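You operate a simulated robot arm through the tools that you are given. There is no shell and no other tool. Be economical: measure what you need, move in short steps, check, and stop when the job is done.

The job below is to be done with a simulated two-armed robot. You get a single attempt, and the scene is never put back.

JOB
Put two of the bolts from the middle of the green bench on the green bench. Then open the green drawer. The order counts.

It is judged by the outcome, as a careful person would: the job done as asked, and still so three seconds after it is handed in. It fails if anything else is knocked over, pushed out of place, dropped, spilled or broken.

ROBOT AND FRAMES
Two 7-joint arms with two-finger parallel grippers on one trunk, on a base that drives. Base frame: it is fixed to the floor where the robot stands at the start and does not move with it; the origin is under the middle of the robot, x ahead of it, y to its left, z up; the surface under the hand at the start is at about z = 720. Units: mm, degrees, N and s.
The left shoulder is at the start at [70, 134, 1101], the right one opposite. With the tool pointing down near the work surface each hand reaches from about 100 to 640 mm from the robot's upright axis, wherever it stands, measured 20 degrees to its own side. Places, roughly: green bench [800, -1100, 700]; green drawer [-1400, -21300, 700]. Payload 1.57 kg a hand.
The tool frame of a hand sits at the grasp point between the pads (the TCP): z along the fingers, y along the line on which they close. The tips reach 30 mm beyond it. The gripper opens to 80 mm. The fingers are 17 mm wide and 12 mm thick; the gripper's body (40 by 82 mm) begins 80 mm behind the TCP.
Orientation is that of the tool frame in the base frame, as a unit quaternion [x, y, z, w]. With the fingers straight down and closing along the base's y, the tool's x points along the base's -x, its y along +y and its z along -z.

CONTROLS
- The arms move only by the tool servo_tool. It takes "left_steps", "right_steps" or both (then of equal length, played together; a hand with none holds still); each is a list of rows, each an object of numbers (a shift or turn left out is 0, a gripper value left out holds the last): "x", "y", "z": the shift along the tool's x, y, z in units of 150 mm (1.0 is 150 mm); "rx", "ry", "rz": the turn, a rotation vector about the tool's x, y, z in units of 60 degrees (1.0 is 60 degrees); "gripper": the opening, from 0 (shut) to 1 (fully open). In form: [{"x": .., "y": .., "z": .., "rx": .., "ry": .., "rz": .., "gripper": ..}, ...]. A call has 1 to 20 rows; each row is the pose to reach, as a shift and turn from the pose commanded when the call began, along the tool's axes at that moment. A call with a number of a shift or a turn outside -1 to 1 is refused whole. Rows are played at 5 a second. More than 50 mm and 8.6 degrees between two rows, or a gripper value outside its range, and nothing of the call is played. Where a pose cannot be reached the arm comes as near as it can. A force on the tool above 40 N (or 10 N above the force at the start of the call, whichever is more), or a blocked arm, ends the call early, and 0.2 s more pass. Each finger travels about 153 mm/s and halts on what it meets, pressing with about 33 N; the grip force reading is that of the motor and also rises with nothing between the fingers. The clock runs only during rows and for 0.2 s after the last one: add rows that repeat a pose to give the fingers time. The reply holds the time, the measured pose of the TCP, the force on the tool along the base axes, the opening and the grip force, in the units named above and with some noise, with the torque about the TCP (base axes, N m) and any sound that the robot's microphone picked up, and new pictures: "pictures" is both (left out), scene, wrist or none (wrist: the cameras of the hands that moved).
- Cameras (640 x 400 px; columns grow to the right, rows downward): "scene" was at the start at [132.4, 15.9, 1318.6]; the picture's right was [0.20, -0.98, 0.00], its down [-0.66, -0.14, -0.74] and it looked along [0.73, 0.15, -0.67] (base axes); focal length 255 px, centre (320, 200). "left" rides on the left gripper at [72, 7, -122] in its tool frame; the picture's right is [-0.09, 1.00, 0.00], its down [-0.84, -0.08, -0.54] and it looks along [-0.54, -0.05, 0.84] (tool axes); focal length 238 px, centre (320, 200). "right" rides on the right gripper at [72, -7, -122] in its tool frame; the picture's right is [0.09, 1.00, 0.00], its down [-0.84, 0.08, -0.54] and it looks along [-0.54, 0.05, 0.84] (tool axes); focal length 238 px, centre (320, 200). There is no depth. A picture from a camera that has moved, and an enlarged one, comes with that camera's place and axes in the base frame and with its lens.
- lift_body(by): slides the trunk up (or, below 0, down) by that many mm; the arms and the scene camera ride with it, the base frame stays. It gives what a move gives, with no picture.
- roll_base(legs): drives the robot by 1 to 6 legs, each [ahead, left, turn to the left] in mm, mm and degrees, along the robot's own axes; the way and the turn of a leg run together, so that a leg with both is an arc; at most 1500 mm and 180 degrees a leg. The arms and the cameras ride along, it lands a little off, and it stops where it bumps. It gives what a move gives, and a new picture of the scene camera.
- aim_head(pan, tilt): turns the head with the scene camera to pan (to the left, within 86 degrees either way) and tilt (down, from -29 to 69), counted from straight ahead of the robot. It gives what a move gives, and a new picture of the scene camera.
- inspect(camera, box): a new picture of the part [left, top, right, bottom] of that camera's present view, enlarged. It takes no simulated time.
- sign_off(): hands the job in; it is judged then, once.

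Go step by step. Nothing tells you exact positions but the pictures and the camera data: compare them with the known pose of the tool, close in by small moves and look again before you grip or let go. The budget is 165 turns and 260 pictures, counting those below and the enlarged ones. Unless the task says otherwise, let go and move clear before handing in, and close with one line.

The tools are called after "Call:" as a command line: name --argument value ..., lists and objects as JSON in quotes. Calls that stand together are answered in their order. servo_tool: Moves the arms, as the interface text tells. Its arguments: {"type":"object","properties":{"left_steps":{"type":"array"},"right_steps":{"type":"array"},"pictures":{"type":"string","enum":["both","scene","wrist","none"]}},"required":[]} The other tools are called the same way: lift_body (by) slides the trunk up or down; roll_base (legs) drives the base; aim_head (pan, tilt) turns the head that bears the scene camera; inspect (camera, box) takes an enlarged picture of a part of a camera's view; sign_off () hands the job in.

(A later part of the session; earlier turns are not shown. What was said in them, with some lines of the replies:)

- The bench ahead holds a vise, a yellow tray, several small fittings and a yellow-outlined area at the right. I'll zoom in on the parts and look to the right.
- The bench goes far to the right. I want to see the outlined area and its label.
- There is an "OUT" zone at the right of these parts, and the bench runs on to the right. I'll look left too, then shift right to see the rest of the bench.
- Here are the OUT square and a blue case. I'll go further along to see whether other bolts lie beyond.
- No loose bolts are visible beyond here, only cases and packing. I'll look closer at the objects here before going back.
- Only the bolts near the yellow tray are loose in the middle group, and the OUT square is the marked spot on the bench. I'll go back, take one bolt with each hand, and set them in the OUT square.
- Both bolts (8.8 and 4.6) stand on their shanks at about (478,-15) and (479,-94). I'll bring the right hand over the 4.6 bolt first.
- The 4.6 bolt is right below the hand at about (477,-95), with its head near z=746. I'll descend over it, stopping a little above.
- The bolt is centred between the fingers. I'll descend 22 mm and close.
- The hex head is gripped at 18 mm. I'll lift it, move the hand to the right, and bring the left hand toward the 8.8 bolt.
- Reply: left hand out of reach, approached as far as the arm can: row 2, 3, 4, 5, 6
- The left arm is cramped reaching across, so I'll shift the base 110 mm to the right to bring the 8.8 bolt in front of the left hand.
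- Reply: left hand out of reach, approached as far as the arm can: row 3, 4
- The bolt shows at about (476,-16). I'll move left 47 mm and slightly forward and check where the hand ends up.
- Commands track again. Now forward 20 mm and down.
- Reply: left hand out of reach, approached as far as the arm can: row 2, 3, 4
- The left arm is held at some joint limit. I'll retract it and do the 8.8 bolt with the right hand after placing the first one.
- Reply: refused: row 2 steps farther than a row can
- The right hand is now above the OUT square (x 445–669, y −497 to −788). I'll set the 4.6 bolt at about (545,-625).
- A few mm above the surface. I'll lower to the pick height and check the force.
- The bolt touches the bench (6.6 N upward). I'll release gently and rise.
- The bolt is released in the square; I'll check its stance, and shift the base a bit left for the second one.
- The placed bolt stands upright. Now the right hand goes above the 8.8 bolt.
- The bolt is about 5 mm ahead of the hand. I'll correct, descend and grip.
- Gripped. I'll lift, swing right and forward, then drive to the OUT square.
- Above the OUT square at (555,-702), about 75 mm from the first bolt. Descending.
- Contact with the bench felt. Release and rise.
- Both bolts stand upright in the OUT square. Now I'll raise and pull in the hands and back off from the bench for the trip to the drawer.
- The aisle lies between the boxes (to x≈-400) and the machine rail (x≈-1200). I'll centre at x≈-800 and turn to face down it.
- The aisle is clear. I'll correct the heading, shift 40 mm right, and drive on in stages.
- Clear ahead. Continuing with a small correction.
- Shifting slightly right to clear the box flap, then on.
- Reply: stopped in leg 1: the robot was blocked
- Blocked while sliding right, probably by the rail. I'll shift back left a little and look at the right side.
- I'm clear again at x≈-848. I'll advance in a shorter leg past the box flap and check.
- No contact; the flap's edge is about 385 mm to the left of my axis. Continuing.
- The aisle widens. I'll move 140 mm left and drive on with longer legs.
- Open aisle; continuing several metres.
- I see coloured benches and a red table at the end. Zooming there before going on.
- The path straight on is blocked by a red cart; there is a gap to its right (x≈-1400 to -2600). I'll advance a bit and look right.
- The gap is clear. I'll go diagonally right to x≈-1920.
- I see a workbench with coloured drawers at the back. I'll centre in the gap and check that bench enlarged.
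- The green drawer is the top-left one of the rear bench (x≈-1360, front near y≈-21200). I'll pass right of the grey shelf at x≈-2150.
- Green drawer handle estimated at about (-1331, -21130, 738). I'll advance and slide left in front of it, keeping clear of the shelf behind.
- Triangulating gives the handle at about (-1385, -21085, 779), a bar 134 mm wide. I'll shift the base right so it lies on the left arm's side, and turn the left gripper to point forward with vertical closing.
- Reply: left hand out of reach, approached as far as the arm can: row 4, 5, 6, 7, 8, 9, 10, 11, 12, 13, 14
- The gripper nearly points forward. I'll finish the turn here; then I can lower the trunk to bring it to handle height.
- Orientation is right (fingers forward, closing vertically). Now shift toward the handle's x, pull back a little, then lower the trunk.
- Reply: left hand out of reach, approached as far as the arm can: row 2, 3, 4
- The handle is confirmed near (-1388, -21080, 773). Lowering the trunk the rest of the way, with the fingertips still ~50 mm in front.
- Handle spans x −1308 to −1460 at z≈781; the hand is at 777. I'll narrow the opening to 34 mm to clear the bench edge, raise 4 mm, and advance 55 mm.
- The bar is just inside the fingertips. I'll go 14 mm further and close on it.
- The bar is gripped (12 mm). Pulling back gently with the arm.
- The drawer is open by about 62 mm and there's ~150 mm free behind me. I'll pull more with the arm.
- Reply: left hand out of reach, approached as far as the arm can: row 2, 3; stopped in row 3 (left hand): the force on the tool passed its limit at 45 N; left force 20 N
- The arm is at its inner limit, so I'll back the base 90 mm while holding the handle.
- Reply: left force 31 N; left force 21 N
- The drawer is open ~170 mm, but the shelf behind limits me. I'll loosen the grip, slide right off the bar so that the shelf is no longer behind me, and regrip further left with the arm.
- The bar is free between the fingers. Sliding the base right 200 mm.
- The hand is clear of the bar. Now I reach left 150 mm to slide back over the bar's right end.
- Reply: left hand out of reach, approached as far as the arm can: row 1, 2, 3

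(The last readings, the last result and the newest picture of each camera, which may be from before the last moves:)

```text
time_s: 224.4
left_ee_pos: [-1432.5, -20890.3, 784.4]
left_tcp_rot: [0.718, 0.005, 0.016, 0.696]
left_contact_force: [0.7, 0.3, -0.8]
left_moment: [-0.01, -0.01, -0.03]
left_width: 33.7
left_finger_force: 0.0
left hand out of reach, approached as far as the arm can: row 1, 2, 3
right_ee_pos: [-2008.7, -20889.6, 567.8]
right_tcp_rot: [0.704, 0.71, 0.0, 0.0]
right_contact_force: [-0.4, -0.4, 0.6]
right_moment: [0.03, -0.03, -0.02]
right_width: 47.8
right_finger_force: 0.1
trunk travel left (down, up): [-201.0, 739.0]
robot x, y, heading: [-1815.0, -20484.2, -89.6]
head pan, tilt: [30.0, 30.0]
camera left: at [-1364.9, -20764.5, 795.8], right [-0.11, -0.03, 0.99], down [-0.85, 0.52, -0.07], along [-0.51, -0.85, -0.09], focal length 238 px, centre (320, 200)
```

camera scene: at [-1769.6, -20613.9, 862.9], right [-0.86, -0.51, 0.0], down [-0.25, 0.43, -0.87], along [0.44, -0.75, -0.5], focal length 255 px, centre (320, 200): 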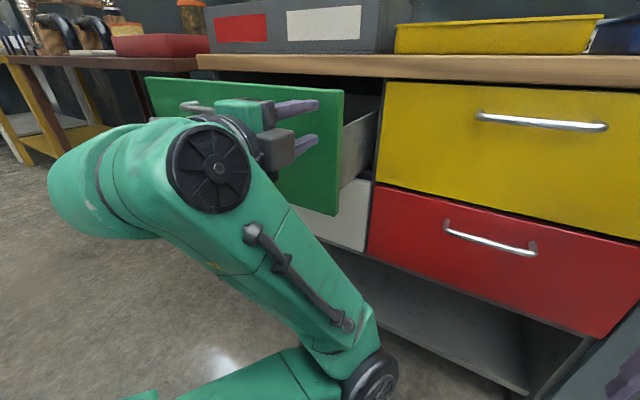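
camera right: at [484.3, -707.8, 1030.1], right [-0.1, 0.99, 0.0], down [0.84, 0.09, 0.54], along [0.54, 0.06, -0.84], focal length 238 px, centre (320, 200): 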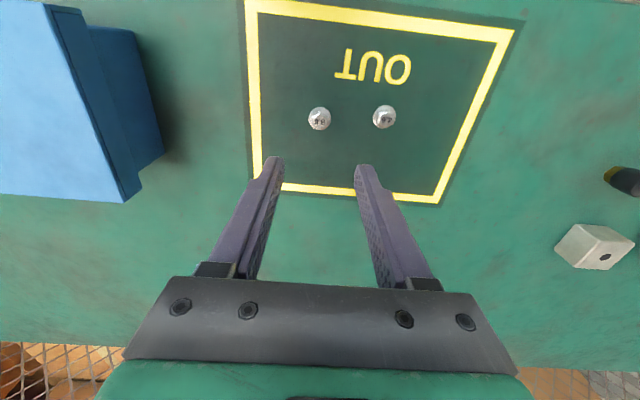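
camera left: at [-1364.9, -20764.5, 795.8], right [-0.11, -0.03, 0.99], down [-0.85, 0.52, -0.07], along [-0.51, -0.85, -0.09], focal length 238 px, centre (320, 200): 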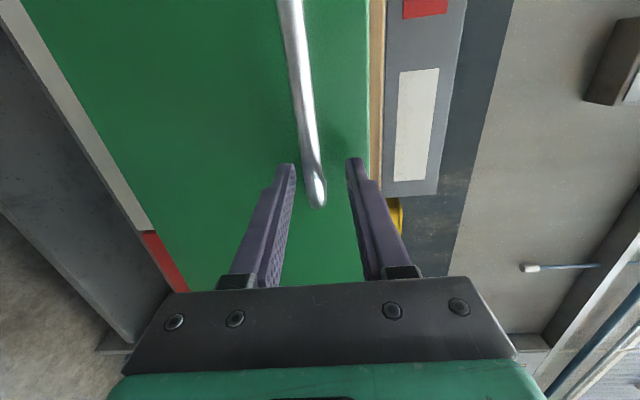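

The bar's right end is between the tips. Slight adjustment, then close and pull by driving back.

Call:
servo_tool --left_steps '[{"x": 0.05, "y": -0.015, "z": 0.03}, {"x": 0.1, "y": -0.02, "z": 0.07}, {"x": 0.1, "y": -0.02, "z": 0.07, "gripper": 0.25}, {"x": 0.1, "y": -0.02, "z": 0.07, "gripper": 0.1}, {"x": 0.1, "y": -0.02, "z": 0.07, "gripper": 0.0}, {"x": 0.1, "y": -0.02, "z": 0.07, "gripper": 0.0}]' --pictures "wrist"

```text
time_s: 225.8
left_ee_pos: [-1417.5, -20900.8, 779.9]
left_tcp_rot: [0.719, 0.006, 0.016, 0.695]
left_contact_force: [-3.5, 2.0, -9.0]
left_moment: [0.01, 0.46, -0.03]
left_width: 11.7
left_finger_force: 28.9
right_ee_pos: [-2007.8, -20889.0, 567.4]
right_tcp_rot: [0.704, 0.71, 0.001, -0.001]
right_contact_force: [-0.7, -0.1, 1.3]
right_moment: [0.0, -0.01, 0.0]
right_width: 48.0
right_finger_force: 0.0
trunk travel left (down, up): [-201.0, 739.0]
robot x, y, heading: [-1815.8, -20481.0, -89.4]
head pan, tilt: [30.0, 30.0]
camera left: at [-1349.5, -20775.0, 792.0], right [-0.11, -0.04, 0.99], down [-0.85, 0.52, -0.07], along [-0.51, -0.85, -0.09], focal length 238 px, centre (320, 200)
```

left: 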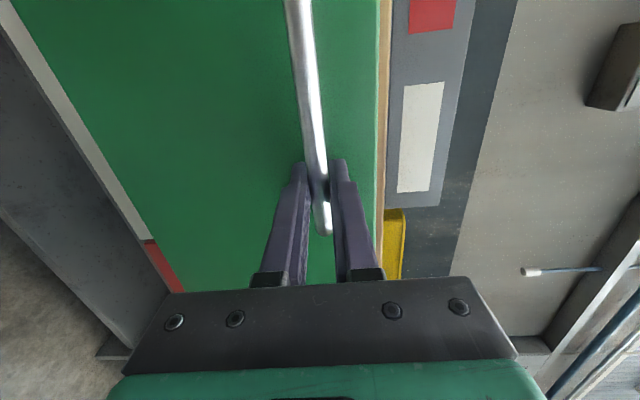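

Gripped. Pulling with the arm first.

Call:
servo_tool --left_steps '[{"z": -0.08}, {"z": -0.16}, {"z": -0.24}, {"z": -0.32}, {"z": -0.4}, {"z": -0.48}, {"z": -0.56}, {"z": -0.56}]' --pictures "scene"

```text
time_s: 227.3
left_ee_pos: [-1418.1, -20827.5, 779.5]
left_tcp_rot: [0.724, 0.014, 0.012, 0.69]
left_contact_force: [5.4, 1.3, -16.8]
left_moment: [0.11, -0.03, 0.52]
left_width: 12.2
left_finger_force: 29.0
left hand out of reach, approached as far as the arm can: row 7
right_ee_pos: [-2004.9, -20889.5, 569.4]
right_tcp_rot: [0.704, 0.71, 0.0, -0.001]
right_contact_force: [-0.7, 0.1, 0.6]
right_moment: [0.02, -0.01, 0.0]
right_width: 48.1
right_finger_force: 0.0
trunk travel left (down, up): [-201.0, 739.0]
robot x, y, heading: [-1817.9, -20481.8, -89.6]
head pan, tilt: [30.0, 30.0]
stopped in row 7 (left hand): the force on the tool passed its limit at 43 N (the readings are from after the stop); the commanded pose is now the measured one
camera scene: at [-1766.9, -20614.8, 862.8], right [-0.86, -0.51, 0.0], down [-0.26, 0.43, -0.86], along [0.44, -0.75, -0.5], focal length 255 px, centre (320, 200)
```

scene: 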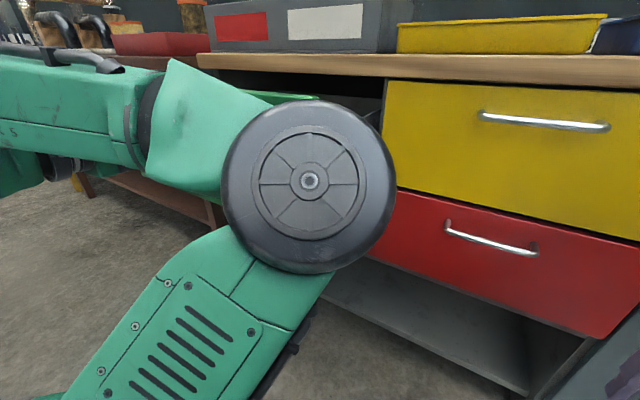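

About 242 mm open now. Let me check the shelf clearance before backing further.

Call:
aim_head --pan 86 --tilt 55

```text
time_s: 228.6
left_ee_pos: [-1416.9, -20829.5, 780.4]
left_tcp_rot: [0.722, 0.011, 0.013, 0.691]
left_contact_force: [6.6, 0.7, -26.9]
left_moment: [0.01, 0.02, 0.56]
left_width: 11.8
left_finger_force: 29.0
right_ee_pos: [-2006.1, -20890.2, 567.7]
right_tcp_rot: [0.705, 0.71, 0.0, -0.002]
right_contact_force: [-0.1, -1.1, -0.5]
right_moment: [0.01, 0.02, 0.0]
right_width: 47.8
right_finger_force: 0.0
trunk travel left (down, up): [-201.0, 739.0]
robot x, y, heading: [-1814.2, -20484.2, -89.9]
head pan, tilt: [85.9, 55.0]
camera scene: at [-1739.9, -20542.3, 826.3], right [-0.07, -1.0, 0.0], down [-0.82, 0.06, -0.57], along [0.57, -0.04, -0.82], focal length 255 px, centre (320, 200)
```

scene: 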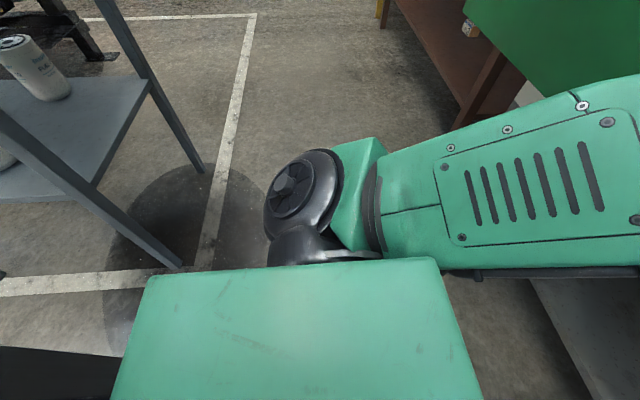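

There is ample clearance to the shelf leg (x≈-1408). Backing 80 mm.

Call:
roll_base --legs '[[-80, 0, 0]]'

Call:
aim_head --pan 25 --tilt 20

```text
time_s: 229.7
left_ee_pos: [-1418.4, -20750.4, 780.3]
left_tcp_rot: [0.723, 0.011, 0.012, 0.691]
left_contact_force: [11.1, 1.3, -25.5]
left_moment: [0.07, 0.0, -0.3]
left_width: 11.7
left_finger_force: 29.6
right_ee_pos: [-2006.2, -20812.7, 568.7]
right_tcp_rot: [0.704, 0.71, -0.001, -0.003]
right_contact_force: [-0.7, -0.4, 0.8]
right_moment: [-0.03, 0.02, 0.03]
right_width: 48.2
right_finger_force: 0.1
trunk travel left (down, up): [-201.0, 739.0]
robot x, y, heading: [-1817.6, -20403.6, -89.5]
head pan, tilt: [85.9, 55.0]
camera scene: at [-1740.0, -20464.0, 826.3], right [-0.06, -1.0, 0.0], down [-0.82, 0.05, -0.57], along [0.57, -0.04, -0.82], focal length 255 px, centre (320, 200)
```

scene: 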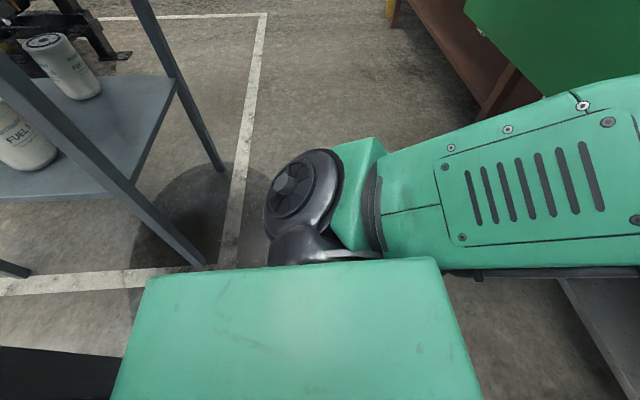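

```text
time_s: 231.0
left_ee_pos: [-1417.9, -20750.0, 779.8]
left_tcp_rot: [0.723, 0.013, 0.012, 0.691]
left_contact_force: [11.3, 1.0, -19.4]
left_moment: [-0.01, -0.07, 0.78]
left_width: 11.6
left_finger_force: 29.1
right_ee_pos: [-2006.3, -20811.5, 567.9]
right_tcp_rot: [0.704, 0.71, -0.001, -0.002]
right_contact_force: [0.0, -0.4, -0.9]
right_moment: [-0.03, 0.01, 0.04]
right_width: 48.1
right_finger_force: 0.0
trunk travel left (down, up): [-201.0, 739.0]
robot x, y, heading: [-1813.1, -20404.1, -89.8]
head pan, tilt: [25.0, 20.0]
camera scene: at [-1772.2, -20542.9, 878.4], right [-0.9, -0.43, 0.0], down [-0.15, 0.31, -0.94], along [0.4, -0.85, -0.35], focal length 255 px, centre (320, 200)
```

scene: 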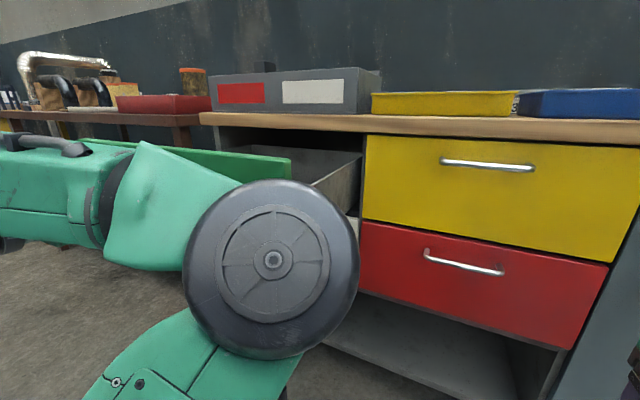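

The drawer is now ~320 mm open. Releasing the handle and backing straight off.

Call:
servo_tool --left_steps '[{"z": 0.0, "gripper": 0.25}, {"z": 0.0, "gripper": 0.45}, {"z": 0.0, "gripper": 0.45}]' --pictures "wrist"

```text
time_s: 231.8
left_ee_pos: [-1421.1, -20749.0, 782.2]
left_tcp_rot: [0.722, 0.01, 0.015, 0.692]
left_contact_force: [-0.3, 0.2, 0.7]
left_moment: [0.01, -0.01, 0.0]
left_width: 36.0
left_finger_force: 0.0
right_ee_pos: [-2007.3, -20810.6, 567.6]
right_tcp_rot: [0.704, 0.71, 0.0, 0.0]
right_contact_force: [0.4, -0.2, 1.4]
right_moment: [0.01, -0.03, 0.01]
right_width: 47.8
right_finger_force: 0.1
trunk travel left (down, up): [-201.0, 739.0]
robot x, y, heading: [-1816.5, -20403.4, -89.8]
head pan, tilt: [25.0, 20.0]
camera left: at [-1353.8, -20624.2, 795.6], right [-0.1, -0.04, 0.99], down [-0.85, 0.52, -0.06], along [-0.51, -0.85, -0.09], focal length 238 px, centre (320, 200)
```

left: 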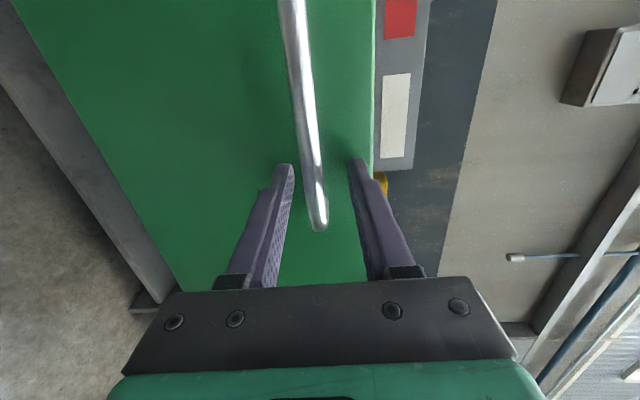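

The bar is free. Backing 90 mm straight off.

Call:
roll_base --legs '[[-90, 0, 0]]'

Call:
roll_base --legs '[[0, -280, 0]]'

```text
time_s: 232.9
left_ee_pos: [-1422.3, -20659.2, 783.5]
left_tcp_rot: [0.722, 0.009, 0.014, 0.692]
left_contact_force: [-0.6, 0.4, 0.7]
left_moment: [0.05, -0.03, 0.0]
left_width: 35.9
left_finger_force: 0.0
right_ee_pos: [-2008.5, -20720.8, 567.4]
right_tcp_rot: [0.704, 0.71, 0.0, 0.0]
right_contact_force: [0.5, 0.0, -0.5]
right_moment: [0.02, -0.01, 0.04]
right_width: 47.9
right_finger_force: 0.0
trunk travel left (down, up): [-201.0, 739.0]
robot x, y, heading: [-1818.6, -20314.7, -89.7]
head pan, tilt: [25.0, 20.0]
camera scene: at [-1776.2, -20451.5, 879.0], right [-0.9, -0.43, 0.0], down [-0.15, 0.31, -0.94], along [0.4, -0.85, -0.34], focal length 255 px, centre (320, 200)
```

scene: 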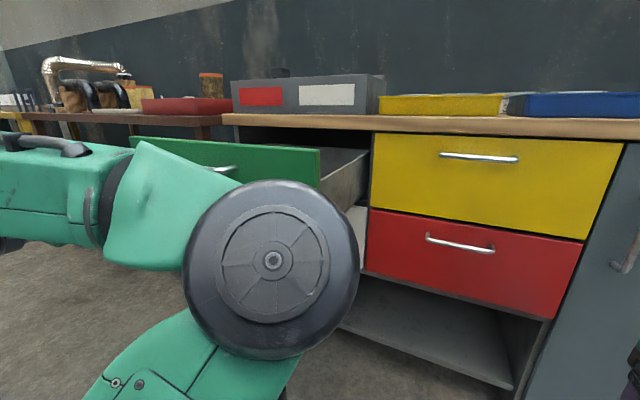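

```text
time_s: 234.8
left_ee_pos: [-1705.3, -20662.8, 782.8]
left_tcp_rot: [0.722, 0.007, 0.013, 0.692]
left_contact_force: [0.4, -0.6, -0.2]
left_moment: [-0.01, 0.01, -0.01]
left_width: 35.9
left_finger_force: 0.0
right_ee_pos: [-2290.5, -20721.2, 567.6]
right_tcp_rot: [0.705, 0.709, 0.0, 0.0]
right_contact_force: [0.1, -0.3, 0.4]
right_moment: [-0.04, 0.03, 0.01]
right_width: 47.9
right_finger_force: 0.0
trunk travel left (down, up): [-201.0, 739.0]
robot x, y, heading: [-2096.1, -20313.8, -90.0]
head pan, tilt: [25.0, 20.0]
camera scene: at [-2057.7, -20453.1, 878.9], right [-0.91, -0.42, 0.0], down [-0.14, 0.31, -0.94], along [0.4, -0.85, -0.34], focal length 255 px, centre (320, 200)
```

scene: 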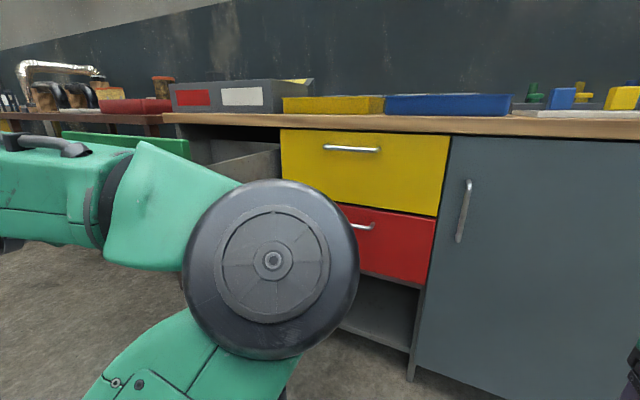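

The green drawer stands well open, the hands are clear of it, and both bolts stand in the OUT square on the green bench. I'm handing in.

Call:
sign_off

```text
The job is handed in.
```

Both jobs are done, in the order asked. The two loose bolts (marked 4.6 and 8.8) stand upright on the green bench, in its "OUT" square. The job named no spot on the bench, so using that square was my choice. After that I opened the green drawer about 320 mm and moved the hands clear of it.
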